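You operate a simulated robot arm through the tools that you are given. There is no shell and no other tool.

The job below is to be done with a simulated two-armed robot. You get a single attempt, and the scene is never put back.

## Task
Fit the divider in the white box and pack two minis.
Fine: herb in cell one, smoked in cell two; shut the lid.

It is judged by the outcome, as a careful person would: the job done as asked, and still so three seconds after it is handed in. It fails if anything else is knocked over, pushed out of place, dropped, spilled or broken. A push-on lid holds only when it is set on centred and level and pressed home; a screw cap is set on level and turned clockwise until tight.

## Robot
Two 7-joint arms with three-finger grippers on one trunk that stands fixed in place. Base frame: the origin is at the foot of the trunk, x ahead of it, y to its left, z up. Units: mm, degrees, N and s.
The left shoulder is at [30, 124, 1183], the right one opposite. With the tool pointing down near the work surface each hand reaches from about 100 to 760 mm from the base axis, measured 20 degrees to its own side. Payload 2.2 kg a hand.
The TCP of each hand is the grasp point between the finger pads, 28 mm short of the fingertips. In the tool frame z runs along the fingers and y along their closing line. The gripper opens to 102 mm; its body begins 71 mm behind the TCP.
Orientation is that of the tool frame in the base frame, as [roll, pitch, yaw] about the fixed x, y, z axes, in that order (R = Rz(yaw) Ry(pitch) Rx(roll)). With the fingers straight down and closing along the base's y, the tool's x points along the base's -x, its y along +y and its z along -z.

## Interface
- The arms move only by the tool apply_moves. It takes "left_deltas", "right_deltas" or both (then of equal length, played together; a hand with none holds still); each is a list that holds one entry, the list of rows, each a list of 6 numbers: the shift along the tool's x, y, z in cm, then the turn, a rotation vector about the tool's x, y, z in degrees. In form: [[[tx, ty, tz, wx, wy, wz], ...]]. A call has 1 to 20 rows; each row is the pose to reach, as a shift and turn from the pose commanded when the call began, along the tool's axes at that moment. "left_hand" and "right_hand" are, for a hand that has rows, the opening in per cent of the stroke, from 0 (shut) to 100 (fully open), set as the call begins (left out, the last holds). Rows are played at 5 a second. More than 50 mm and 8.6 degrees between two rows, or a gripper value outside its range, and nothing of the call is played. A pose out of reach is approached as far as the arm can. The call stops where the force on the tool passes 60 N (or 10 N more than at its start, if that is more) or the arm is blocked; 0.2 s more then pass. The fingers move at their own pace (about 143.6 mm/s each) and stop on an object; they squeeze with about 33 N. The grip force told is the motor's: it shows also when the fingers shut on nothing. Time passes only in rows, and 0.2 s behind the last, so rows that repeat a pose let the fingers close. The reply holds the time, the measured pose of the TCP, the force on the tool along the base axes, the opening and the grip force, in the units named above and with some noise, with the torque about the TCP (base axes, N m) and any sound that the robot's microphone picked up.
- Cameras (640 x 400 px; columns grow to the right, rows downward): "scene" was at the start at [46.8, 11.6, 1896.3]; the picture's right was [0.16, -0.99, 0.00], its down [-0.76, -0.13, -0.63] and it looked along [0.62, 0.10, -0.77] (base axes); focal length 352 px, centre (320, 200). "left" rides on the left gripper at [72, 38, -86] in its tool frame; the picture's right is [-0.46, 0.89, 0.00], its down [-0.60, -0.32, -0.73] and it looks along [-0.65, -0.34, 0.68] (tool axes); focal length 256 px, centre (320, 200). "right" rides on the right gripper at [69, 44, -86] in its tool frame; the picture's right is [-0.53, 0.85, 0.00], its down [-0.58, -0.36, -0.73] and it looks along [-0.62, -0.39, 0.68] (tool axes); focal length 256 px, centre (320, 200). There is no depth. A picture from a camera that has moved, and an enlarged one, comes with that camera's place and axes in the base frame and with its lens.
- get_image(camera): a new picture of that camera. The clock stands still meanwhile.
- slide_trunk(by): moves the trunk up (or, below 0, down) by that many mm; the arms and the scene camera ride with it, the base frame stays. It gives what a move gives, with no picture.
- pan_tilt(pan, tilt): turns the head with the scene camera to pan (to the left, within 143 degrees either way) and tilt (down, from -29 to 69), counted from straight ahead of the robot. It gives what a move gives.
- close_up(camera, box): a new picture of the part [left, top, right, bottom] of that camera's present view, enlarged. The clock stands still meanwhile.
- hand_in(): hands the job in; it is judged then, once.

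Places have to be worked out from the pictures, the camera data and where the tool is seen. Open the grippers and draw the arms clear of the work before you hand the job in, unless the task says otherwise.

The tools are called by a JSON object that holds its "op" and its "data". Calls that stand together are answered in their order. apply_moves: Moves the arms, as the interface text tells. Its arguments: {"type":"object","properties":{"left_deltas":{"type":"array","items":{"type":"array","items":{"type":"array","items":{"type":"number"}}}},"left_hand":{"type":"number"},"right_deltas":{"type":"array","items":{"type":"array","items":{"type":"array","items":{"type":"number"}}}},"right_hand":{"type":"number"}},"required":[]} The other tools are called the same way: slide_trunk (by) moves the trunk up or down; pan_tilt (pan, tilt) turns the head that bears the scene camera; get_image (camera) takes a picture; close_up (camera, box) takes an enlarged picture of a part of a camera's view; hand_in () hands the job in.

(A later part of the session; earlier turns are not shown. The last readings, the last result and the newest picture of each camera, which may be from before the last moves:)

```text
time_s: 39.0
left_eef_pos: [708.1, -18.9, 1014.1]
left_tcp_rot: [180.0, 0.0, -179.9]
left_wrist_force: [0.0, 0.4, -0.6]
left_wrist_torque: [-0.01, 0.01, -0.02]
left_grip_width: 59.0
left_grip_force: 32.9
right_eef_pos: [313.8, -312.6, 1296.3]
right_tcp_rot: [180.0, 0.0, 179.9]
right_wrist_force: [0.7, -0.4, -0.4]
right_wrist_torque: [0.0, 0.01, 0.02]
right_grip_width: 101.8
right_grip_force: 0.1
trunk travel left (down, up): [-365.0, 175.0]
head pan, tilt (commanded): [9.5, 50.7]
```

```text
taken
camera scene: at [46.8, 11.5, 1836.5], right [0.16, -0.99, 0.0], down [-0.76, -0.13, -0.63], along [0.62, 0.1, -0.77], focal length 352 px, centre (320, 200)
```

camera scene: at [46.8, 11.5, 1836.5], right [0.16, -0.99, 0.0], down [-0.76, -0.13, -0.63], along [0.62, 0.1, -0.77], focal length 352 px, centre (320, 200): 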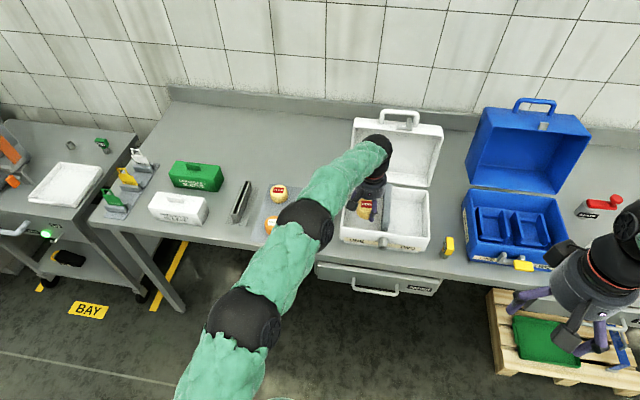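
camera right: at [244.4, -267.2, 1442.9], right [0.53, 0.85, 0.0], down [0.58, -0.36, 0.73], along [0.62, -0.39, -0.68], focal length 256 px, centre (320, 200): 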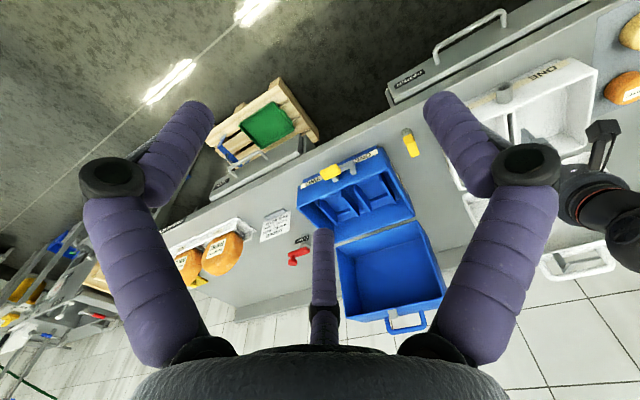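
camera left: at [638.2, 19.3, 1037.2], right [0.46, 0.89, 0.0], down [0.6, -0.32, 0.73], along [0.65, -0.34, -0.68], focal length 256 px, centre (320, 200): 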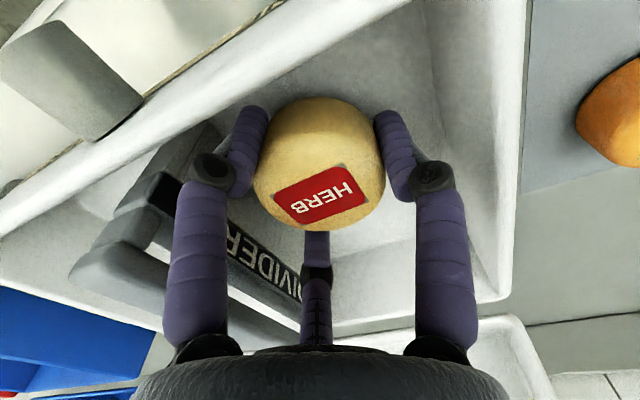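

The slide works as expected. I raise the hand 60 mm and slide down another 60 mm.

{"op": "apply_moves", "data": {"left_deltas": [[[0, 0, -3, 0, 0, 0], [0, 0, -6, 0, 0, 0], [0, 0, -6, 0, 0, 0]]], "left_hand": 0}}

{"op": "slide_trunk", "data": {"by": -60}}

{"op": "apply_moves", "data": {"left_deltas": [[[-0.8, 0, 0, 0, 0, 0], [-1.7, -0.2, 0, 0, 0, 0], [-1.7, -0.2, 0, 0, 0, 0]]], "left_hand": 0}}

```text
time_s: 39.8
left_eef_pos: [709.3, -18.9, 1072.1]
left_tcp_rot: [180.0, -0.1, -179.9]
left_wrist_force: [0.4, -0.2, -1.0]
left_wrist_torque: [0.03, 0.0, -0.01]
left_grip_width: 58.6
left_grip_force: 32.7
right_eef_pos: [313.4, -312.2, 1296.0]
right_tcp_rot: [179.9, 0.0, -180.0]
right_wrist_force: [-0.1, -0.3, -0.2]
right_wrist_torque: [-0.01, 0.0, -0.01]
right_grip_width: 101.9
right_grip_force: 0.0
trunk travel left (down, up): [-365.0, 175.0]
head pan, tilt (commanded): [9.5, 50.7]
```

```text
time_s: 40.8
left_eef_pos: [708.3, -18.1, 1013.3]
left_tcp_rot: [-180.0, 0.0, -179.8]
left_wrist_force: [0.9, 0.1, -1.1]
left_wrist_torque: [0.01, 0.02, -0.02]
left_grip_width: 59.2
left_grip_force: 33.7
right_eef_pos: [313.7, -311.9, 1236.5]
right_tcp_rot: [179.9, 0.0, 180.0]
right_wrist_force: [0.1, 0.5, 0.8]
right_wrist_torque: [0.0, -0.03, -0.01]
right_grip_width: 102.1
right_grip_force: 0.0
trunk travel left (down, up): [-305.0, 235.0]
head pan, tilt (commanded): [9.5, 50.7]
```

```text
time_s: 41.6
left_eef_pos: [725.3, -18.8, 1011.7]
left_tcp_rot: [180.0, 0.0, 180.0]
left_wrist_force: [-0.3, 1.1, -1.4]
left_wrist_torque: [0.01, 0.0, -0.01]
left_grip_width: 59.1
left_grip_force: 33.5
right_eef_pos: [313.1, -311.6, 1236.5]
right_tcp_rot: [179.9, 0.0, -179.9]
right_wrist_force: [0.1, 0.6, 0.0]
right_wrist_torque: [-0.04, -0.01, -0.02]
right_grip_width: 102.0
right_grip_force: 0.1
trunk travel left (down, up): [-305.0, 235.0]
head pan, tilt (commanded): [9.5, 50.7]
```

Now at (725, −19, 1012) with reach to spare. I lower toward the cell floor.

{"op": "apply_moves", "data": {"left_deltas": [[[0, 0, 1.5, 0, 0, 0], [0, 0, 3, 0, 0, 0], [0, 0, 4.5, 0, 0, 0], [0, 0, 5.5, 0, 0, 0], [0, 0, 6.5, 0, 0, 0], [0, 0, 6.5, 0, 0, 0]]], "left_hand": 0}}

{"op": "get_image", "data": {"camera": "left"}}

{"op": "close_up", "data": {"camera": "scene", "box": [330, 180, 420, 260]}}

```text
time_s: 43.0
left_eef_pos: [725.9, -20.5, 948.2]
left_tcp_rot: [-180.0, 0.0, -179.9]
left_wrist_force: [-0.6, 0.7, -0.8]
left_wrist_torque: [0.0, 0.02, -0.04]
left_grip_width: 59.1
left_grip_force: 33.0
right_eef_pos: [313.2, -311.6, 1237.2]
right_tcp_rot: [-179.9, 0.1, -180.0]
right_wrist_force: [0.0, 0.2, 0.7]
right_wrist_torque: [-0.01, -0.02, -0.02]
right_grip_width: 102.1
right_grip_force: 0.1
trunk travel left (down, up): [-305.0, 235.0]
head pan, tilt (commanded): [9.5, 50.7]
```

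```text
taken
camera left: at [654.0, 17.9, 1032.7], right [0.46, 0.89, 0.0], down [0.6, -0.32, 0.73], along [0.65, -0.34, -0.68], focal length 256 px, centre (320, 200)
```

left: 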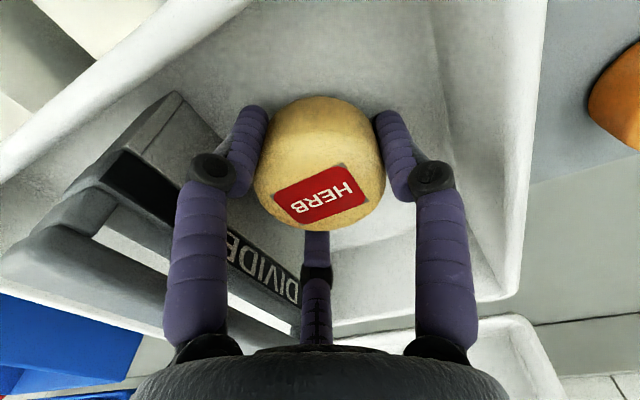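

```text
5.00 times, centred on (375, 220) of scene
camera zoom: at [46.6, 11.5, 1776.4], right [0.16, -0.99, 0.0], down [-0.76, -0.13, -0.63], along [0.62, 0.1, -0.77], focal length 1758 px, centre (45, 100)
```

zoom: 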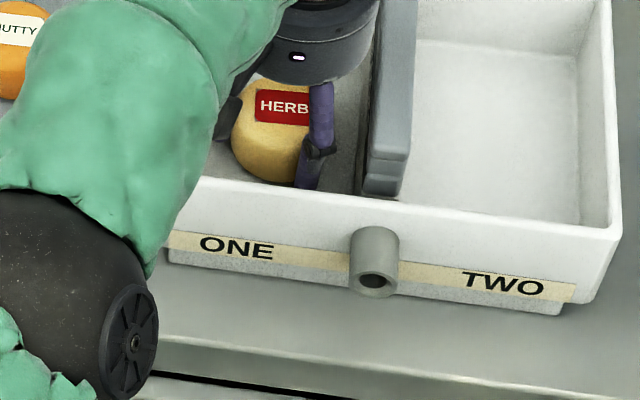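

Clear on all sides. I descend in fine steps to feel for the floor.

{"op": "apply_moves", "data": {"left_deltas": [[[0, 0, 0.3, 0, 0, 0], [0, 0, 0.6, 0, 0, 0], [0, 0, 0.8, 0, 0, 0], [0, 0, 1.0, 0, 0, 0], [0, 0, 1.0, 0, 0, 0]]], "left_hand": 0}}

{"op": "apply_moves", "data": {"left_deltas": [[[0, 0, 0.15, 0, 0, 0], [0, 0, 0.3, 0, 0, 0], [0, 0, 0.3, 0, 0, 0]]], "left_hand": 0}}

```text
time_s: 44.2
left_eef_pos: [726.2, -19.5, 941.1]
left_tcp_rot: [-179.8, 0.4, -180.0]
left_wrist_force: [-0.9, -0.8, 19.1]
left_wrist_torque: [-0.19, 0.28, 0.01]
left_grip_width: 58.9
left_grip_force: 33.1
right_eef_pos: [311.9, -311.5, 1238.2]
right_tcp_rot: [180.0, 0.2, -179.9]
right_wrist_force: [0.3, 0.2, -0.1]
right_wrist_torque: [0.0, 0.0, -0.03]
right_grip_width: 102.1
right_grip_force: 0.2
trunk travel left (down, up): [-305.0, 235.0]
head pan, tilt (commanded): [9.5, 50.7]
```

```text
time_s: 45.0
left_eef_pos: [724.9, -20.4, 937.2]
left_tcp_rot: [-179.9, 0.2, -179.9]
left_wrist_force: [4.1, -0.5, 27.1]
left_wrist_torque: [-0.04, -0.09, -0.01]
left_grip_width: 58.7
left_grip_force: 33.3
right_eef_pos: [312.6, -311.4, 1237.8]
right_tcp_rot: [179.9, 0.1, 180.0]
right_wrist_force: [0.6, -1.3, 0.2]
right_wrist_torque: [0.02, -0.01, 0.03]
right_grip_width: 102.2
right_grip_force: 0.0
trunk travel left (down, up): [-305.0, 235.0]
head pan, tilt (commanded): [9.5, 50.7]
```

The mini is on the floor (contact at z≈941). I ease up 4 mm to unload, then open just enough to release.

{"op": "apply_moves", "data": {"left_deltas": [[[0, 0, -0.4, 0, 0, 0], [0, 0, -0.4, 0, 0, 0]]], "left_hand": 0}}

{"op": "apply_moves", "data": {"left_deltas": [[[0, 0, 0, 0, 0, 0], [0, 0, 0, 0, 0, 0], [0, 0, 0, 0, 0, 0]]], "left_hand": 69}}

{"op": "get_image", "data": {"camera": "left"}}

```text
time_s: 45.6
left_eef_pos: [723.6, -21.1, 937.3]
left_tcp_rot: [-179.9, -0.1, 180.0]
left_wrist_force: [5.5, 0.5, 12.0]
left_wrist_torque: [-0.05, -0.44, 0.02]
left_grip_width: 59.0
left_grip_force: 33.3
right_eef_pos: [313.7, -312.0, 1236.6]
right_tcp_rot: [180.0, 0.0, -179.9]
right_wrist_force: [0.5, -0.4, -0.9]
right_wrist_torque: [0.01, 0.02, -0.02]
right_grip_width: 102.2
right_grip_force: 0.0
trunk travel left (down, up): [-305.0, 235.0]
head pan, tilt (commanded): [9.5, 50.7]
```

```text
time_s: 46.4
left_eef_pos: [724.9, -20.3, 936.2]
left_tcp_rot: [179.9, -0.1, 179.9]
left_wrist_force: [0.0, 0.6, 0.5]
left_wrist_torque: [0.03, -0.02, 0.03]
left_grip_width: 70.5
left_grip_force: 0.0
right_eef_pos: [314.2, -312.3, 1237.0]
right_tcp_rot: [179.9, 0.0, 179.9]
right_wrist_force: [-0.8, -0.3, -0.1]
right_wrist_torque: [-0.02, 0.03, -0.03]
right_grip_width: 102.0
right_grip_force: 0.0
trunk travel left (down, up): [-305.0, 235.0]
head pan, tilt (commanded): [9.5, 50.7]
```

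```text
taken
camera left: at [653.6, 17.2, 1022.7], right [0.46, 0.89, 0.0], down [0.61, -0.32, 0.73], along [0.65, -0.34, -0.68], focal length 256 px, centre (320, 200)
```

left: 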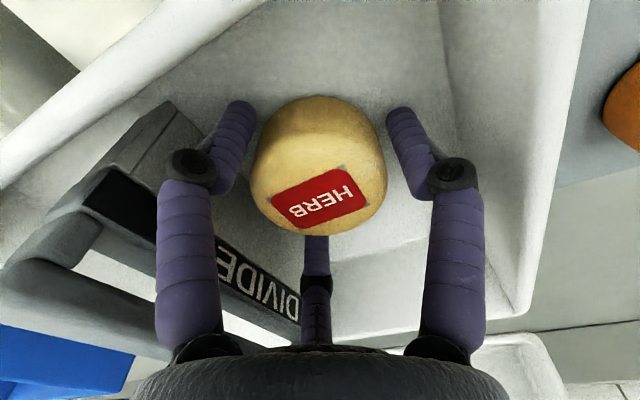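

Released; the herb stands flat in cell one. I retreat straight up and move the left hand over the smoked mini.

{"op": "apply_moves", "data": {"left_deltas": [[[0, 0, -1.5, 0, 0, 0], [0, 0, -4.5, 0, 0, 0], [0, 0, -8, 0, 0, 0], [0, 0, -11, 0, 0, 0], [0.7, 4, -12, 0, 0, 0], [1.5, 8.5, -12, 0, 0, 0], [2.3, 13, -12, 0, 0, 0], [3.1, 17.5, -12, 0, 0, 0], [3.9, 22, -11, 0, 0, 0], [4.8, 26, -9, 0, 0, 0], [5.4, 28.9, -7.3, 0, 0, 0], [5.4, 28.9, -7.3, 0, 0, 0]]], "left_hand": 69}}

{"op": "get_image", "data": {"camera": "left"}}

{"op": "get_image", "data": {"camera": "scene"}}

{"op": "close_up", "data": {"camera": "scene", "box": [330, 170, 450, 260]}}

```text
time_s: 49.0
left_eef_pos: [747.3, 266.6, 1019.9]
left_tcp_rot: [179.1, -0.4, -179.8]
left_wrist_force: [-0.8, -0.2, -2.6]
left_wrist_torque: [0.09, -0.06, -0.01]
left_grip_width: 70.5
left_grip_force: 0.1
left hand out of reach, approached as far as the arm can: row 6, 7, 8, 9, 10, 11, 12
right_eef_pos: [313.9, -311.3, 1238.9]
right_tcp_rot: [180.0, 0.0, -179.9]
right_wrist_force: [-0.6, 0.1, -0.1]
right_wrist_torque: [-0.02, -0.06, -0.01]
right_grip_width: 101.9
right_grip_force: 0.0
trunk travel left (down, up): [-305.0, 235.0]
head pan, tilt (commanded): [9.5, 50.7]
```

```text
taken
camera left: at [676.5, 303.1, 1106.5], right [0.46, 0.89, 0.01], down [0.61, -0.33, 0.72], along [0.64, -0.33, -0.69], focal length 256 px, centre (320, 200)
```

left: 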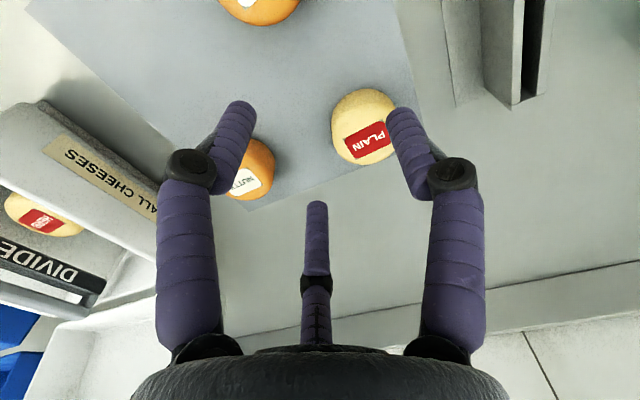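

```text
taken
camera scene: at [45.9, 12.1, 1776.5], right [0.16, -0.99, 0.0], down [-0.76, -0.13, -0.63], along [0.62, 0.1, -0.77], focal length 352 px, centre (320, 200)
```

scene: 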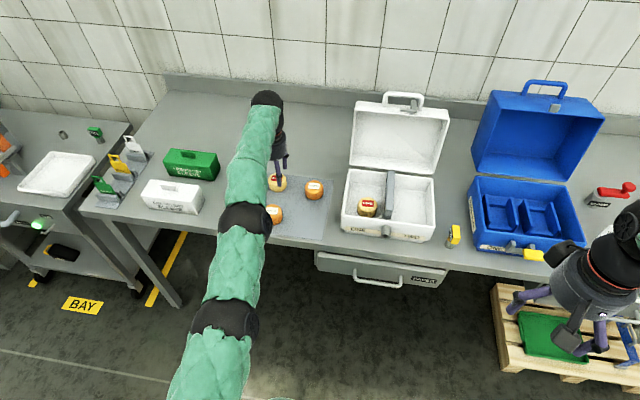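

```text
4.44 times, centred on (390, 215) of scene
camera zoom: at [45.9, 12.1, 1776.5], right [0.16, -0.99, 0.0], down [-0.76, -0.13, -0.63], along [0.62, 0.1, -0.77], focal length 1563 px, centre (9, 133)
```

zoom: 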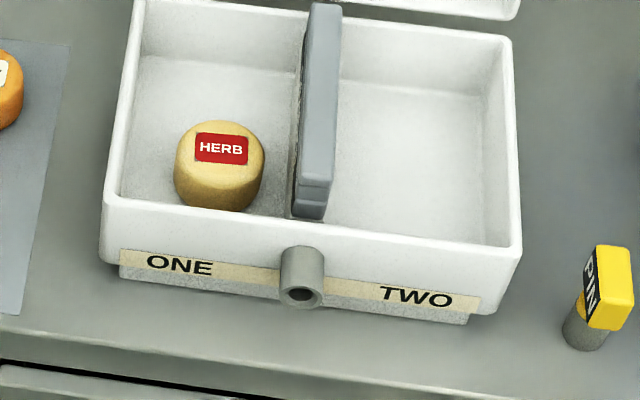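

Herb is in place in cell one. The arm's solver ran outstretched and ended at x≈747 instead of 672; I draw the hand back toward the robot in small steps.

{"op": "apply_moves", "data": {"left_deltas": [[[1, 0, -0.5, 0, 0, 0], [2, 0, -1, 0, 0, 0], [3.5, 0, -1.5, 0, 0, 0], [5, 0.1, -1.5, 0, 0, 0], [6.5, 0.2, -1, 0, 0, 0], [7.5, 0.3, 0, 0, 0, 0], [7.5, 0.3, 0, 0, 0, 0]]], "left_hand": 78}}

```text
time_s: 50.6
left_eef_pos: [744.8, 280.4, 1027.3]
left_tcp_rot: [179.3, -0.3, -179.8]
left_wrist_force: [0.2, 0.2, -0.2]
left_wrist_torque: [0.08, -0.04, 0.0]
left_grip_width: 79.6
left_grip_force: 0.1
left hand out of reach, approached as far as the arm can: row 3, 4, 5, 6, 7
right_eef_pos: [311.7, -312.2, 1237.4]
right_tcp_rot: [180.0, 0.2, 180.0]
right_wrist_force: [-0.3, 1.2, -0.2]
right_wrist_torque: [-0.02, -0.06, 0.0]
right_grip_width: 102.1
right_grip_force: 0.1
trunk travel left (down, up): [-305.0, 235.0]
head pan, tilt (commanded): [9.5, 50.7]
```

Still stuck at full stretch. I test a single small inward step to see how the arm responds.

{"op": "apply_moves", "data": {"left_deltas": [[[0.5, 0, 0, 0, 0, 0], [1, 0, 0, 0, 0, 0]]]}}

{"op": "get_image", "data": {"camera": "scene"}}

```text
time_s: 51.2
left_eef_pos: [738.2, 280.8, 1029.2]
left_tcp_rot: [-179.9, 0.1, -179.8]
left_wrist_force: [-0.3, 0.7, -0.3]
left_wrist_torque: [0.01, 0.0, -0.03]
left_grip_width: 79.6
left_grip_force: 0.0
right_eef_pos: [314.4, -311.3, 1235.9]
right_tcp_rot: [-180.0, 0.0, -179.8]
right_wrist_force: [-0.8, -0.3, -0.2]
right_wrist_torque: [-0.01, 0.02, 0.02]
right_grip_width: 102.0
right_grip_force: 0.1
trunk travel left (down, up): [-305.0, 235.0]
head pan, tilt (commanded): [9.5, 50.7]
```

```text
taken
camera scene: at [47.0, 11.2, 1776.3], right [0.16, -0.99, 0.0], down [-0.76, -0.13, -0.63], along [0.62, 0.1, -0.77], focal length 352 px, centre (320, 200)
```

scene: 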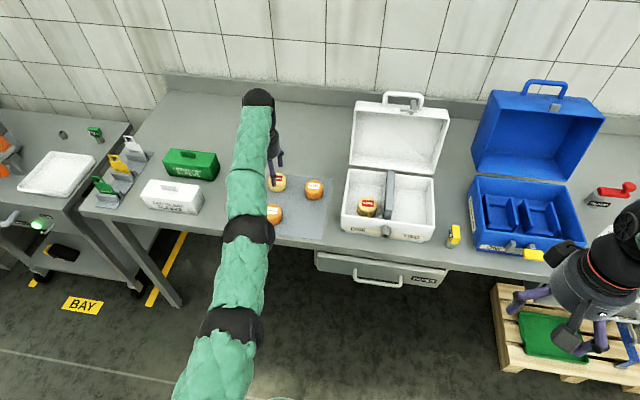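

A small step works and the tool is level again. I continue drawing back in small increments, slightly lowering rather than raising.

{"op": "apply_moves", "data": {"left_deltas": [[[0.5, 0, 0.2, 0, 0, 0], [1, 0, 0.4, 0, 0, 0], [1.5, 0, 0.6, 0, 0, 0], [2, 0, 0.8, 0, 0, 0], [2.5, 0, 1.0, 0, 0, 0], [3, 0, 1.0, 0, 0, 0]]]}}

```text
time_s: 52.6
left_eef_pos: [746.0, 286.9, 1019.2]
left_tcp_rot: [179.5, -0.2, -179.9]
left_wrist_force: [-0.3, -0.8, -1.4]
left_wrist_torque: [0.09, -0.02, 0.0]
left_grip_width: 79.6
left_grip_force: 0.0
left hand out of reach, approached as far as the arm can: row 3, 4, 5, 6
right_eef_pos: [312.3, -311.7, 1236.6]
right_tcp_rot: [180.0, 0.2, -179.9]
right_wrist_force: [-1.1, -0.1, 0.0]
right_wrist_torque: [0.0, -0.04, -0.02]
right_grip_width: 102.2
right_grip_force: 0.1
trunk travel left (down, up): [-305.0, 235.0]
head pan, tilt (commanded): [9.5, 50.7]
```

The inward path is blocked in this arm configuration. I go back tangentially the way I came (toward smaller y), staying high above everything, to recover the earlier elbow posture.

{"op": "apply_moves", "data": {"left_deltas": [[[0.3, -2, 0, 0, 0, 0], [0.5, -5, 0, 0, 0, 0], [0.5, -8, 0, 0, 0, 0], [0.5, -11, 0, 0, 0, 0], [0.5, -14, 0, 0, 0, 0]]]}}

{"op": "get_image", "data": {"camera": "scene"}}

```text
time_s: 53.8
left_eef_pos: [741.9, 146.3, 1021.6]
left_tcp_rot: [-179.9, 0.0, -179.9]
left_wrist_force: [-0.2, -0.5, -1.0]
left_wrist_torque: [-0.02, -0.02, -0.02]
left_grip_width: 79.6
left_grip_force: 0.1
right_eef_pos: [314.9, -312.1, 1236.1]
right_tcp_rot: [180.0, -0.1, -179.9]
right_wrist_force: [0.1, 0.5, 0.5]
right_wrist_torque: [-0.02, 0.0, -0.04]
right_grip_width: 101.9
right_grip_force: 0.1
trunk travel left (down, up): [-305.0, 235.0]
head pan, tilt (commanded): [9.5, 50.7]
```

```text
taken
camera scene: at [46.8, 10.6, 1776.4], right [0.16, -0.99, 0.0], down [-0.76, -0.13, -0.63], along [0.62, 0.1, -0.77], focal length 352 px, centre (320, 200)
```

scene: 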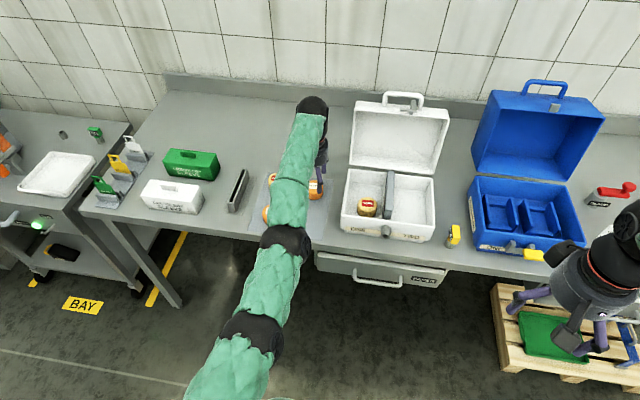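

The hand is at (742, 146, 1022). I try drawing inward here.

{"op": "apply_moves", "data": {"left_deltas": [[[0.5, 0, 0, 0, 0, 0], [1.0, 0, 0, 0, 0, 0], [1.5, 0, 0, 0, 0, 0], [2.0, 0, 0, 0, 0, 0], [2.5, 0, 0, 0, 0, 0]]]}}

```text
time_s: 55.0
left_eef_pos: [736.1, 147.0, 1020.9]
left_tcp_rot: [-180.0, -0.1, 179.9]
left_wrist_force: [0.5, -0.1, -0.5]
left_wrist_torque: [-0.04, -0.01, 0.0]
left_grip_width: 79.5
left_grip_force: 0.1
left hand out of reach, approached as far as the arm can: row 2, 3, 4, 5
right_eef_pos: [313.5, -311.3, 1236.0]
right_tcp_rot: [-180.0, 0.0, -179.9]
right_wrist_force: [-0.5, -0.5, 0.3]
right_wrist_torque: [-0.02, -0.01, -0.02]
right_grip_width: 102.0
right_grip_force: 0.0
trunk travel left (down, up): [-305.0, 235.0]
head pan, tilt (commanded): [9.5, 50.7]
```

This looks like a wrist joint limit in the low-trunk posture. I raise the trunk back 120 mm (hand rises with it, clear of everything), then lower the hand and draw back.

{"op": "slide_trunk", "data": {"by": 120}}

{"op": "apply_moves", "data": {"left_deltas": [[[0, 0, 2, 0, 0, 0], [0, 0, 5, 0, 0, 0], [0, 0, 8, 0, 0, 0], [0, 0, 11, 0, 0, 0], [1, 0, 11.5, 0, 0, 0], [2, 0, 11.5, 0, 0, 0], [3, 0, 11.5, 0, 0, 0]]]}}

{"op": "get_image", "data": {"camera": "scene"}}

```text
time_s: 56.5
left_eef_pos: [736.9, 146.0, 1141.3]
left_tcp_rot: [-180.0, -0.2, -180.0]
left_wrist_force: [0.7, -0.6, 0.3]
left_wrist_torque: [0.01, -0.03, -0.01]
left_grip_width: 79.3
left_grip_force: 0.0
right_eef_pos: [313.7, -311.4, 1357.7]
right_tcp_rot: [-180.0, 0.1, -180.0]
right_wrist_force: [0.7, -1.0, 0.7]
right_wrist_torque: [0.01, 0.01, 0.0]
right_grip_width: 101.7
right_grip_force: 0.0
trunk travel left (down, up): [-425.0, 115.0]
head pan, tilt (commanded): [9.5, 50.7]
```

```text
time_s: 58.1
left_eef_pos: [737.1, 146.3, 1031.2]
left_tcp_rot: [-180.0, -0.1, -180.0]
left_wrist_force: [-0.8, 0.1, 0.3]
left_wrist_torque: [0.04, 0.03, -0.02]
left_grip_width: 79.4
left_grip_force: 0.1
left hand out of reach, approached as far as the arm can: row 5, 6, 7
right_eef_pos: [312.3, -312.3, 1357.9]
right_tcp_rot: [-180.0, 0.0, 180.0]
right_wrist_force: [0.4, 0.1, -0.5]
right_wrist_torque: [-0.03, 0.02, -0.06]
right_grip_width: 102.1
right_grip_force: 0.0
trunk travel left (down, up): [-425.0, 115.0]
head pan, tilt (commanded): [9.5, 50.7]
```

```text
taken
camera scene: at [46.6, 11.4, 1896.4], right [0.16, -0.99, 0.0], down [-0.76, -0.13, -0.63], along [0.62, 0.1, -0.77], focal length 352 px, centre (320, 200)
```

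scene: 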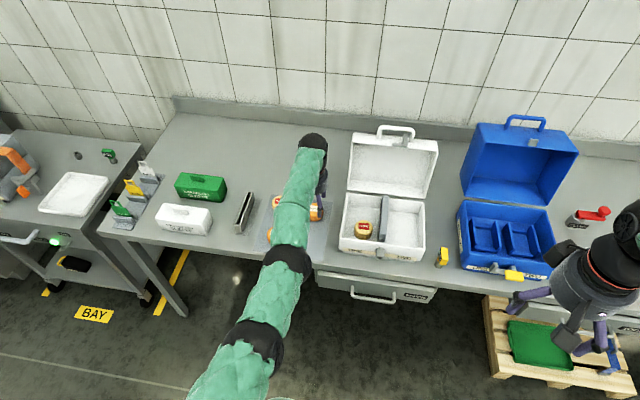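

Still blocked at x≈737. I try pitching the tool forward 20° (which pulls the wrist back toward the robot) to free the posture.

{"op": "apply_moves", "data": {"left_deltas": [[[0, 0, 0, 0, -5, 0], [0, 0, 0, 0, -10, 0], [0, 0, 0, 0, -15, 0], [0, 0, 0, 0, -20, 0], [0, 0, 0, 0, -25, 0]]]}}

{"op": "get_image", "data": {"camera": "scene"}}

```text
time_s: 59.3
left_eef_pos: [825.8, 143.4, 1022.4]
left_tcp_rot: [-180.0, 24.9, -179.9]
left_wrist_force: [0.5, 0.9, 0.6]
left_wrist_torque: [-0.03, -0.01, 0.0]
left_grip_width: 79.7
left_grip_force: 0.1
left hand out of reach, approached as far as the arm can: row 1, 2, 3, 4, 5
right_eef_pos: [314.4, -310.9, 1357.4]
right_tcp_rot: [-179.9, 0.0, 180.0]
right_wrist_force: [-0.2, 0.7, 0.2]
right_wrist_torque: [-0.03, 0.01, 0.0]
right_grip_width: 102.0
right_grip_force: 0.1
trunk travel left (down, up): [-425.0, 115.0]
head pan, tilt (commanded): [9.5, 50.7]
```

```text
taken
camera scene: at [46.8, 11.9, 1896.3], right [0.16, -0.99, 0.0], down [-0.76, -0.13, -0.63], along [0.62, 0.1, -0.77], focal length 352 px, centre (320, 200)
```

scene: 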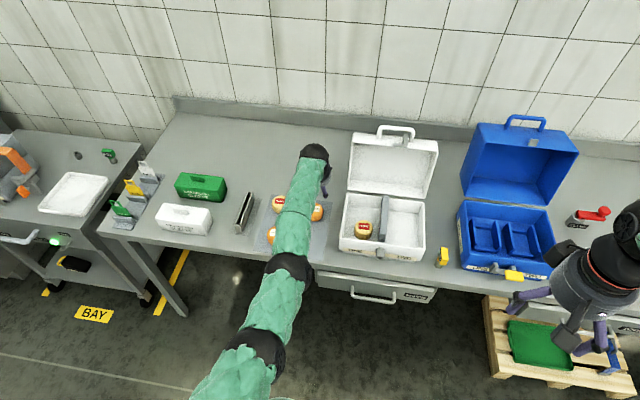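

The wrist stays put while the hand swings out, so the elbow joint itself seems to be at a stop. I tilt the head down to look at the arm's shape.

{"op": "pan_tilt", "data": {"pan": 12, "tilt": 69}}

{"op": "get_image", "data": {"camera": "scene"}}

{"op": "get_image", "data": {"camera": "right"}}

```text
time_s: 60.1
left_eef_pos: [825.1, 142.6, 1023.1]
left_tcp_rot: [-180.0, 24.7, -180.0]
left_wrist_force: [0.7, -0.1, -0.9]
left_wrist_torque: [-0.01, 0.01, 0.0]
left_grip_width: 79.6
left_grip_force: 0.1
right_eef_pos: [313.5, -311.4, 1358.2]
right_tcp_rot: [180.0, 0.0, -179.9]
right_wrist_force: [-0.1, -0.1, -0.6]
right_wrist_torque: [0.02, -0.01, -0.02]
right_grip_width: 102.4
right_grip_force: 0.0
trunk travel left (down, up): [-425.0, 115.0]
head pan, tilt (commanded): [12.0, 68.8]
```

```text
taken
camera scene: at [26.2, 10.6, 1875.4], right [0.21, -0.98, 0.0], down [-0.91, -0.19, -0.36], along [0.35, 0.08, -0.93], focal length 352 px, centre (320, 200)
```

scene: 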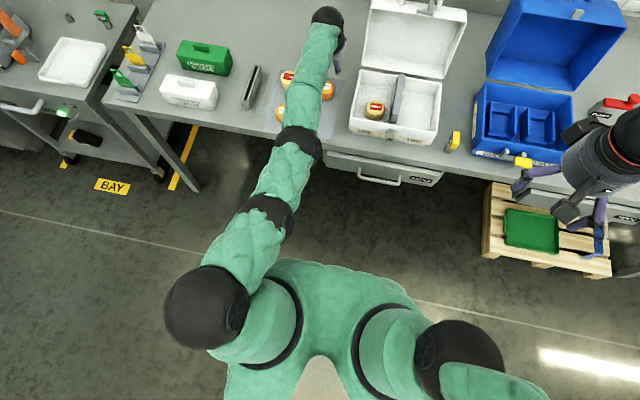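

```text
taken
camera right: at [244.2, -267.1, 1443.0], right [0.53, 0.85, 0.0], down [0.58, -0.36, 0.73], along [0.62, -0.39, -0.68], focal length 256 px, centre (320, 200)
```

right: 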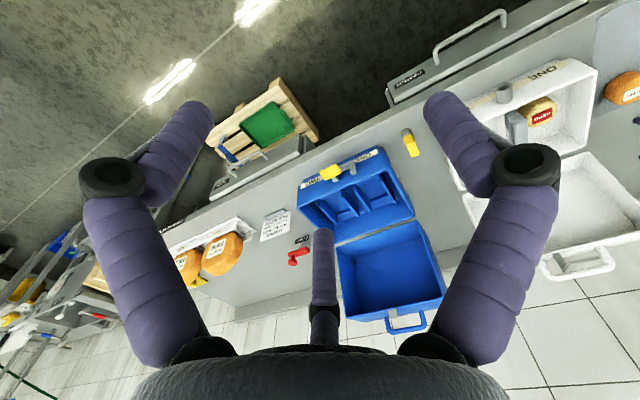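

The elbow is bent slightly inward (toward the body) instead of outward, so it flipped through full stretch. I straighten the tool and sweep the hand right at full stretch, high above the box and short of the lid, so the elbow can flip back outward.

{"op": "apply_moves", "data": {"left_deltas": [[[1.84, 0, -1.96, 0, 7, 0], [3.47, 0, -4.38, 0, 14, 0], [4.9, -1.0, -7.25, 0, 21, 0], [4.96, -3.0, -9.48, 0, 25, 0], [4.29, -6.5, -9.72, 0, 25, 0], [3.38, -10, -9.3, 0, 25, 0], [2.93, -13.5, -9.09, 0, 25, 0], [2.66, -17, -8.96, 0, 25, 0], [2.66, -20, -8.96, 0, 25, 0], [2.93, -22.2, -9.09, 0, 25, 0]]]}}

{"op": "get_image", "data": {"camera": "scene"}}

```text
time_s: 62.3
left_eef_pos: [715.0, -52.6, 1097.8]
left_tcp_rot: [180.0, 0.0, -179.8]
left_wrist_force: [1.0, 0.0, 0.1]
left_wrist_torque: [0.05, -0.01, -0.05]
left_grip_width: 79.7
left_grip_force: 0.1
left hand out of reach, approached as far as the arm can: row 6, 7, 8, 9, 10
right_eef_pos: [313.6, -312.0, 1357.1]
right_tcp_rot: [-180.0, -0.1, -179.9]
right_wrist_force: [0.3, 0.6, -0.3]
right_wrist_torque: [0.01, -0.01, 0.01]
right_grip_width: 101.9
right_grip_force: 0.1
trunk travel left (down, up): [-425.0, 115.0]
head pan, tilt (commanded): [12.0, 68.8]
```

```text
taken
camera scene: at [25.6, 9.6, 1875.4], right [0.21, -0.98, 0.0], down [-0.91, -0.19, -0.36], along [0.35, 0.08, -0.93], focal length 352 px, centre (320, 200)
```

scene: 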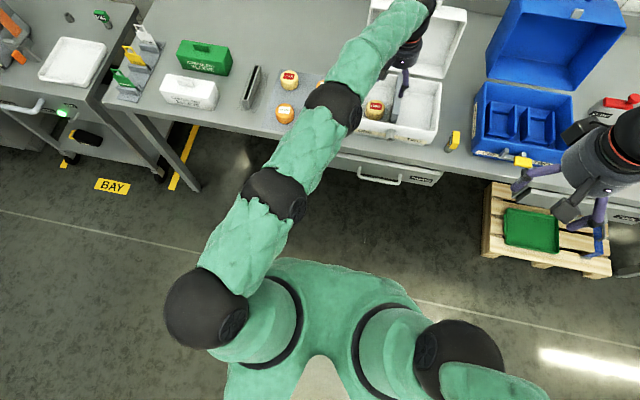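

The elbow is now on the outward side again. I draw the hand back toward the robot to bend it properly.

{"op": "apply_moves", "data": {"left_deltas": [[[1, 0, 0, 0, 0, 0], [2.5, 0, 0, 0, 0, 0], [4.5, 0, 0, 0, 0, 0], [7, 0, 0, 0, 0, 0], [9.5, 0, 0, 0, 0, 0], [12, 0, 0, 0, 0, 0]]]}}

{"op": "get_image", "data": {"camera": "scene"}}

```text
time_s: 63.7
left_eef_pos: [594.7, -51.7, 1099.6]
left_tcp_rot: [-180.0, -0.1, -179.9]
left_wrist_force: [-0.7, 0.2, -0.2]
left_wrist_torque: [-0.01, 0.01, 0.01]
left_grip_width: 79.6
left_grip_force: 0.2
right_eef_pos: [312.3, -311.8, 1357.2]
right_tcp_rot: [-180.0, 0.0, 180.0]
right_wrist_force: [0.8, -0.8, 0.1]
right_wrist_torque: [-0.03, -0.02, 0.02]
right_grip_width: 101.9
right_grip_force: 0.1
trunk travel left (down, up): [-425.0, 115.0]
head pan, tilt (commanded): [12.0, 68.8]
```

```text
taken
camera scene: at [24.8, 10.8, 1875.4], right [0.21, -0.98, 0.0], down [-0.91, -0.19, -0.36], along [0.35, 0.08, -0.93], focal length 352 px, centre (320, 200)
```

scene: 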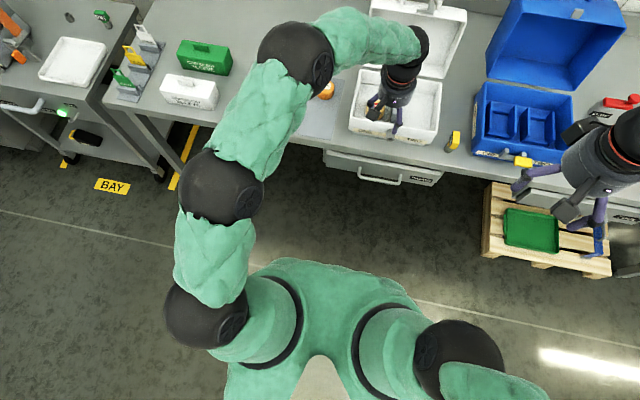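

The normal posture is restored. I move over the smoked mini, keeping well short of full stretch, and set the head back.

{"op": "apply_moves", "data": {"left_deltas": [[[0, 4, 0, 0, 0, 0], [-0.5, 8.5, 0, 0, 0, 0], [-1, 13, 0, 0, 0, 0], [-1.5, 17.5, 0, 0, 0, 0], [-2.5, 22, 1, 0, 0, 0], [-4, 26, 2.5, 0, 0, 0], [-5.5, 29.5, 4.5, 0, 0, 0], [-7, 31.5, 6.5, 0, 0, 0], [-7.7, 32.1, 8, 0, 0, 0], [-7.7, 32.1, 8, 0, 0, 0]]], "left_hand": 78}}

{"op": "pan_tilt", "data": {"pan": 9.5, "tilt": 50.7}}

{"op": "get_image", "data": {"camera": "left"}}

{"op": "get_image", "data": {"camera": "scene"}}

```text
time_s: 65.9
left_eef_pos: [671.1, 270.3, 1018.9]
left_tcp_rot: [180.0, -0.1, -179.9]
left_wrist_force: [-0.9, 0.0, -0.4]
left_wrist_torque: [0.06, 0.04, 0.03]
left_grip_width: 79.7
left_grip_force: 0.1
right_eef_pos: [313.6, -312.2, 1357.1]
right_tcp_rot: [180.0, -0.1, -179.8]
right_wrist_force: [0.5, -0.1, -0.3]
right_wrist_torque: [-0.01, 0.01, 0.0]
right_grip_width: 102.0
right_grip_force: 0.0
trunk travel left (down, up): [-425.0, 115.0]
head pan, tilt (commanded): [12.0, 68.8]
```

```text
time_s: 66.7
left_eef_pos: [672.2, 269.3, 1019.2]
left_tcp_rot: [-180.0, -0.1, 180.0]
left_wrist_force: [0.0, 0.6, 0.6]
left_wrist_torque: [0.03, 0.0, 0.04]
left_grip_width: 79.5
left_grip_force: 0.0
right_eef_pos: [313.7, -311.6, 1356.8]
right_tcp_rot: [180.0, 0.0, 180.0]
right_wrist_force: [0.9, 0.3, 0.2]
right_wrist_torque: [-0.01, -0.01, 0.01]
right_grip_width: 102.1
right_grip_force: 0.1
trunk travel left (down, up): [-425.0, 115.0]
head pan, tilt (commanded): [9.5, 50.7]
```

```text
taken
camera left: at [600.6, 307.4, 1105.0], right [0.46, 0.89, 0.0], down [0.61, -0.32, 0.73], along [0.65, -0.34, -0.68], focal length 256 px, centre (320, 200)
```

left: 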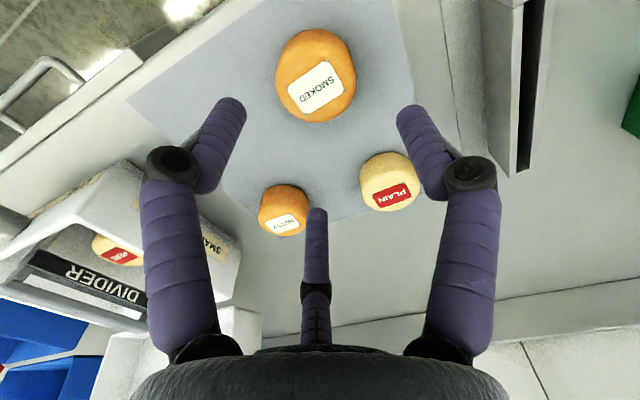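

```text
taken
camera scene: at [46.7, 11.6, 1896.3], right [0.17, -0.99, 0.0], down [-0.76, -0.13, -0.63], along [0.62, 0.1, -0.77], focal length 352 px, centre (320, 200)
```

scene: 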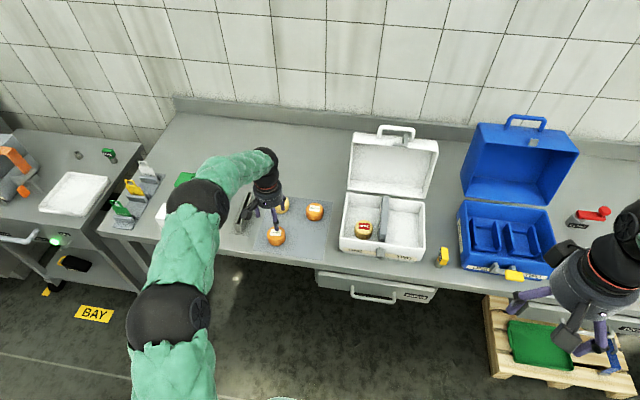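

The smoked label is at (671.4, 268), directly beneath. I descend to z≈911.

{"op": "apply_moves", "data": {"left_deltas": [[[0.05, -0.12, 2, 0, 0, 0], [0.05, -0.12, 5, 0, 0, 0], [0.05, -0.12, 8, 0, 0, 0], [0.05, -0.12, 9.5, 0, 0, 0], [0.05, -0.12, 10.8, 0, 0, 0], [0.05, -0.12, 10.8, 0, 0, 0]]], "left_hand": 78}}

{"op": "get_image", "data": {"camera": "left"}}

```text
time_s: 68.1
left_eef_pos: [671.4, 268.4, 910.6]
left_tcp_rot: [180.0, 0.0, 180.0]
left_wrist_force: [-0.5, -0.7, 0.6]
left_wrist_torque: [0.02, -0.04, -0.01]
left_grip_width: 79.6
left_grip_force: 0.0
right_eef_pos: [313.9, -311.9, 1358.4]
right_tcp_rot: [-179.9, 0.0, 180.0]
right_wrist_force: [-0.2, 0.1, 0.1]
right_wrist_torque: [-0.02, 0.01, 0.01]
right_grip_width: 101.8
right_grip_force: 0.0
trunk travel left (down, up): [-425.0, 115.0]
head pan, tilt (commanded): [9.5, 50.7]
```

```text
taken
camera left: at [600.0, 305.8, 995.9], right [0.46, 0.89, 0.0], down [0.61, -0.32, 0.73], along [0.65, -0.34, -0.68], focal length 256 px, centre (320, 200)
```

left: 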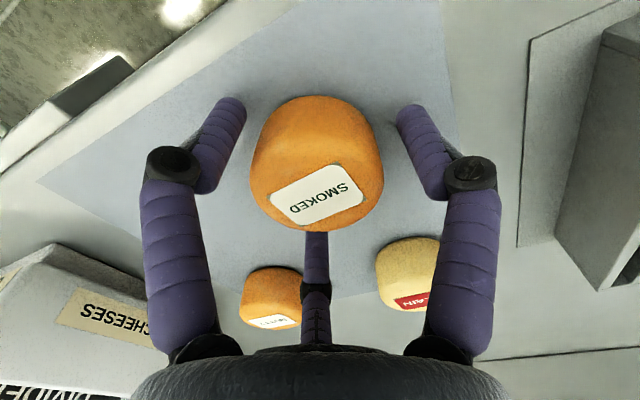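

Centred. I close on the smoked mini. Since cell two is beyond the left arm's comfortable reach, I'll set it down on the mat near the box at about (645, 118) and finish with the right arm.

{"op": "apply_moves", "data": {"left_deltas": [[[0, 0, 0, 0, 0, 0], [0, 0, 0, 0, 0, 0], [0, 0, 0, 0, 0, 0], [0, 0, 0, 0, 0, 0]]], "left_hand": 0}}

{"op": "apply_moves", "data": {"left_deltas": [[[0, 0, -1, 0, 0, 0], [0, 0, -3, 0, 0, 0], [0.5, -3, -6, 0, 0, 0], [1.1, -6.5, -8, 0, 0, 0], [1.8, -10, -8, 0, 0, 0], [2.4, -13.5, -8, 0, 0, 0], [2.64, -15.0, -7, 0, 0, 0], [2.64, -15.0, -4, 0, 0, 0], [2.64, -15.0, -1.5, 0, 0, 0], [2.64, -15.0, -1.5, 0, 0, 0]]], "left_hand": 0}}

{"op": "get_image", "data": {"camera": "left"}}

{"op": "close_up", "data": {"camera": "scene", "box": [250, 180, 370, 270]}}

```text
time_s: 69.1
left_eef_pos: [671.1, 268.3, 911.3]
left_tcp_rot: [180.0, 0.0, 180.0]
left_wrist_force: [0.1, -0.7, 1.8]
left_wrist_torque: [-0.06, -0.01, -0.01]
left_grip_width: 59.0
left_grip_force: 32.9
right_eef_pos: [314.1, -311.7, 1356.6]
right_tcp_rot: [179.9, 0.1, 180.0]
right_wrist_force: [-0.1, 0.7, -0.1]
right_wrist_torque: [-0.02, 0.02, -0.02]
right_grip_width: 102.0
right_grip_force: 0.0
trunk travel left (down, up): [-425.0, 115.0]
head pan, tilt (commanded): [9.5, 50.7]
```

```text
time_s: 71.3
left_eef_pos: [644.1, 117.0, 924.4]
left_tcp_rot: [-180.0, -0.1, -179.8]
left_wrist_force: [0.2, 0.5, -1.3]
left_wrist_torque: [-0.02, 0.03, 0.0]
left_grip_width: 58.7
left_grip_force: 33.1
right_eef_pos: [313.7, -311.6, 1357.0]
right_tcp_rot: [180.0, -0.1, -180.0]
right_wrist_force: [-0.4, 0.5, 0.3]
right_wrist_torque: [0.02, -0.03, -0.02]
right_grip_width: 102.2
right_grip_force: 0.0
trunk travel left (down, up): [-425.0, 115.0]
head pan, tilt (commanded): [9.5, 50.7]
```

```text
taken
camera left: at [573.4, 155.1, 1010.2], right [0.46, 0.89, 0.0], down [0.6, -0.32, 0.73], along [0.65, -0.34, -0.68], focal length 256 px, centre (320, 200)
```

left: 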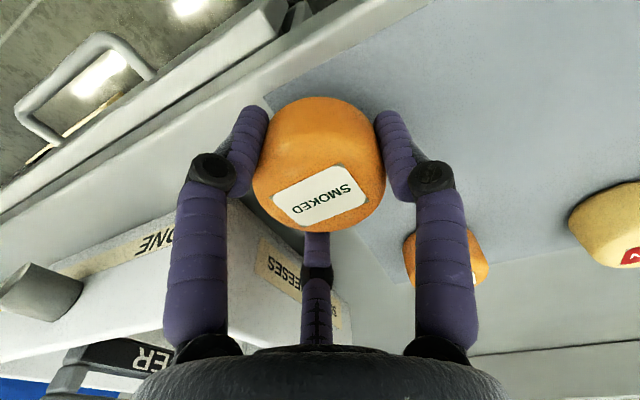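

```text
4.44 times, centred on (310, 225) of scene
camera zoom: at [46.6, 11.6, 1896.4], right [0.17, -0.99, 0.0], down [-0.76, -0.13, -0.63], along [0.62, 0.1, -0.77], focal length 1563 px, centre (364, 89)
```

zoom: 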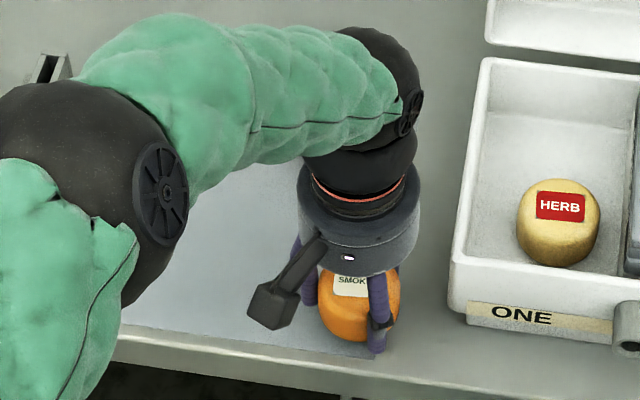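

The smoked mini is 13 mm above the mat at (644, 117). I lower it gently to the mat and release.

{"op": "apply_moves", "data": {"left_deltas": [[[0, 0, 0.4, 0, 0, 0], [0, 0, 0.8, 0, 0, 0], [0, 0, 1.1, 0, 0, 0], [0, 0, 1.3, 0, 0, 0], [0, 0, 1.3, 0, 0, 0]]], "left_hand": 0}}

{"op": "apply_moves", "data": {"left_deltas": [[[0, 0, 0, 0, 0, 0], [0, 0, 0, 0, 0, 0], [0, 0, 0, 0, 0, 0]]], "left_hand": 75}}

{"op": "apply_moves", "data": {"left_deltas": [[[0, 0, -1.5, 0, 0, 0], [0, 0, -4.5, 0, 0, 0], [0, 0, -8, 0, 0, 0], [0, 1, -11.5, 0, 0, 0], [1, 5, -14, 0, 0, 0], [3, 9, -17, 0, 0, 0], [6, 13, -20, 0, 0, 0], [9, 17, -23, 0, 0, 0], [12, 21, -25, 0, 0, 0], [15, 24, -27, 0, 0, 0], [18, 27, -29, 0, 0, 0]]], "left_hand": 75}}

{"op": "get_image", "data": {"camera": "scene"}}

{"op": "close_up", "data": {"camera": "scene", "box": [250, 180, 370, 270]}}

```text
time_s: 72.5
left_eef_pos: [645.3, 117.5, 913.1]
left_tcp_rot: [-179.9, -0.1, -180.0]
left_wrist_force: [-0.6, -0.3, -1.4]
left_wrist_torque: [0.01, 0.02, -0.01]
left_grip_width: 59.0
left_grip_force: 33.0
right_eef_pos: [313.1, -311.0, 1358.4]
right_tcp_rot: [-180.0, 0.0, -180.0]
right_wrist_force: [-0.7, 0.1, -0.1]
right_wrist_torque: [0.01, -0.01, 0.01]
right_grip_width: 101.8
right_grip_force: 0.1
trunk travel left (down, up): [-425.0, 115.0]
head pan, tilt (commanded): [9.5, 50.7]
```

```text
time_s: 73.3
left_eef_pos: [644.5, 118.1, 911.5]
left_tcp_rot: [-180.0, -0.1, -180.0]
left_wrist_force: [0.9, 0.1, 0.4]
left_wrist_torque: [0.01, -0.03, -0.01]
left_grip_width: 76.9
left_grip_force: 0.0
right_eef_pos: [313.9, -311.2, 1358.1]
right_tcp_rot: [179.9, 0.0, -180.0]
right_wrist_force: [0.2, -0.4, 0.3]
right_wrist_torque: [0.01, -0.02, 0.0]
right_grip_width: 102.2
right_grip_force: 0.1
trunk travel left (down, up): [-425.0, 115.0]
head pan, tilt (commanded): [9.5, 50.7]
```

```text
refused: row 6 steps farther than a row can; nothing moved
```

```text
taken
camera scene: at [46.7, 11.5, 1896.4], right [0.17, -0.99, 0.0], down [-0.76, -0.13, -0.63], along [0.62, 0.1, -0.77], focal length 352 px, centre (320, 200)
```

scene: 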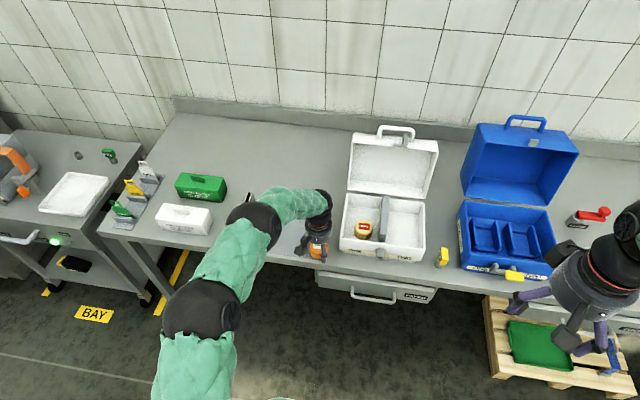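

```text
4.44 times, centred on (310, 225) of scene
camera zoom: at [46.7, 11.5, 1896.4], right [0.17, -0.99, 0.0], down [-0.76, -0.13, -0.63], along [0.62, 0.1, -0.77], focal length 1563 px, centre (364, 89)
```

zoom: 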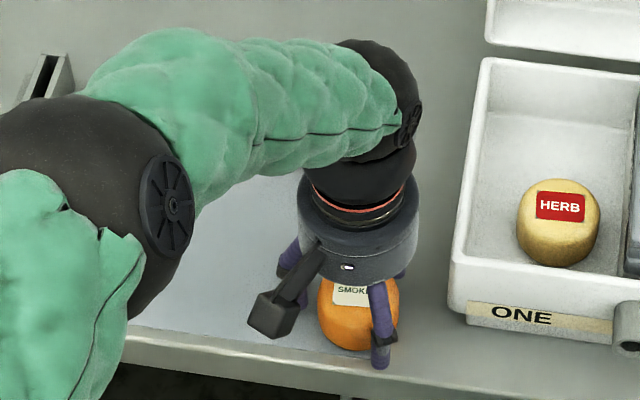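

The mini is released on the mat; the retreat was refused for too-large steps. I retreat with smaller steps, up first, then back and left.

{"op": "apply_moves", "data": {"left_deltas": [[[0, 0, -1.5, 0, 0, 0], [0, 0, -4.5, 0, 0, 0], [0, 0, -8, 0, 0, 0], [0, 0.5, -12, 0, 0, 0], [0.5, 3.5, -15, 0, 0, 0], [1.5, 7, -17, 0, 0, 0], [3, 10.5, -19, 0, 0, 0], [5, 14, -21, 0, 0, 0], [7, 17.5, -23, 0, 0, 0], [9, 21, -24.5, 0, 0, 0], [11, 24, -26, 0, 0, 0], [13, 26, -27, 0, 0, 0]]], "left_hand": 75}}

{"op": "close_up", "data": {"camera": "scene", "box": [250, 180, 370, 270]}}

```text
time_s: 75.9
left_eef_pos: [513.9, 377.6, 1183.5]
left_tcp_rot: [-180.0, -0.2, -180.0]
left_wrist_force: [-0.1, -0.3, 0.2]
left_wrist_torque: [-0.03, -0.03, 0.03]
left_grip_width: 76.6
left_grip_force: 0.0
right_eef_pos: [312.8, -311.3, 1357.8]
right_tcp_rot: [180.0, 0.0, -179.9]
right_wrist_force: [-0.8, 0.0, -0.1]
right_wrist_torque: [0.01, -0.01, -0.01]
right_grip_width: 101.9
right_grip_force: 0.0
trunk travel left (down, up): [-425.0, 115.0]
head pan, tilt (commanded): [9.5, 50.7]
```

```text
4.44 times, centred on (310, 225) of scene
camera zoom: at [45.3, 11.9, 1896.4], right [0.17, -0.99, 0.0], down [-0.76, -0.13, -0.63], along [0.63, 0.1, -0.77], focal length 1563 px, centre (364, 89)
```

zoom: 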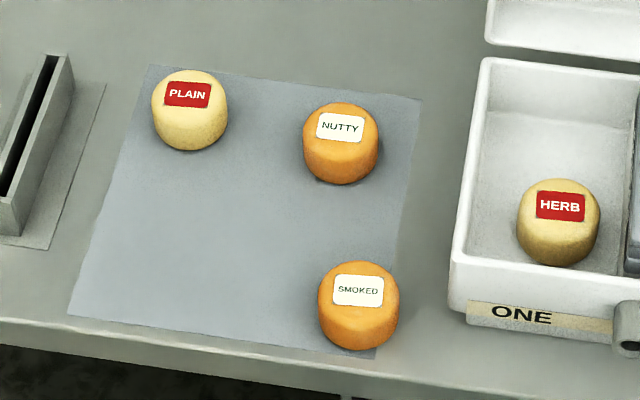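

Smoked rests flat at about (645, 118). I now bring the right hand over, in stages.

{"op": "apply_moves", "data": {"right_deltas": [[[-2.26, 3.11, 2.07, 0, 0, 0], [-4.52, 6.22, 4.14, 0, 0, 0], [-6.78, 9.33, 6.21, 0, 0, 0], [-9.04, 12.44, 8.28, 0, 0, 0], [-11.3, 15.55, 10.35, 0, 0, 0], [-13.56, 18.66, 12.42, 0, 0, 0], [-15.82, 21.77, 14.49, 0, 0, 0], [-18.08, 24.88, 16.56, 0, 0, 0], [-20.34, 27.99, 18.63, 0, 0, 0], [-22.6, 31.1, 20.7, 0, 0, 0]]], "right_hand": 78}}

{"op": "get_image", "data": {"camera": "scene"}}

{"op": "get_image", "data": {"camera": "right"}}

```text
time_s: 78.1
left_eef_pos: [517.1, 379.2, 1183.1]
left_tcp_rot: [-179.9, -0.2, 180.0]
left_wrist_force: [0.2, -0.3, 0.1]
left_wrist_torque: [0.0, 0.01, 0.01]
left_grip_width: 76.3
left_grip_force: 0.0
right_eef_pos: [540.8, 2.8, 1151.8]
right_tcp_rot: [180.0, 0.0, 179.9]
right_wrist_force: [1.7, -0.6, 0.0]
right_wrist_torque: [0.0, 0.05, 0.0]
right_grip_width: 79.6
right_grip_force: 0.0
trunk travel left (down, up): [-425.0, 115.0]
head pan, tilt (commanded): [9.5, 50.7]
```

```text
taken
camera scene: at [48.7, 13.5, 1896.3], right [0.17, -0.99, 0.0], down [-0.76, -0.13, -0.63], along [0.62, 0.1, -0.77], focal length 352 px, centre (320, 200)
```

scene: 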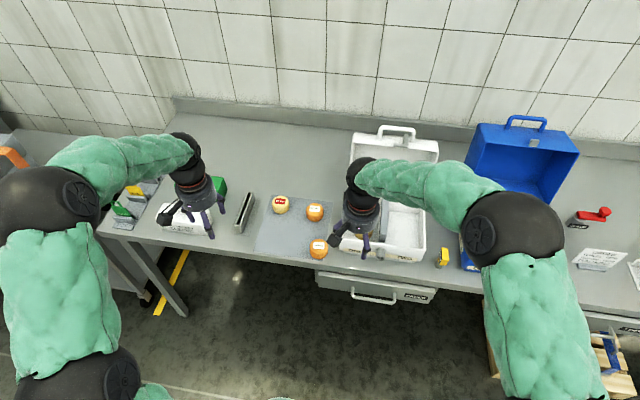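

```text
taken
camera right: at [471.7, 47.9, 1236.9], right [0.53, 0.85, 0.0], down [0.58, -0.36, 0.73], along [0.62, -0.39, -0.68], focal length 256 px, centre (320, 200)
```

right: 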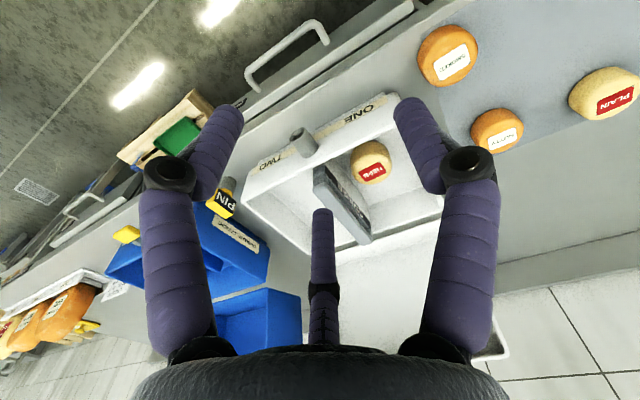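

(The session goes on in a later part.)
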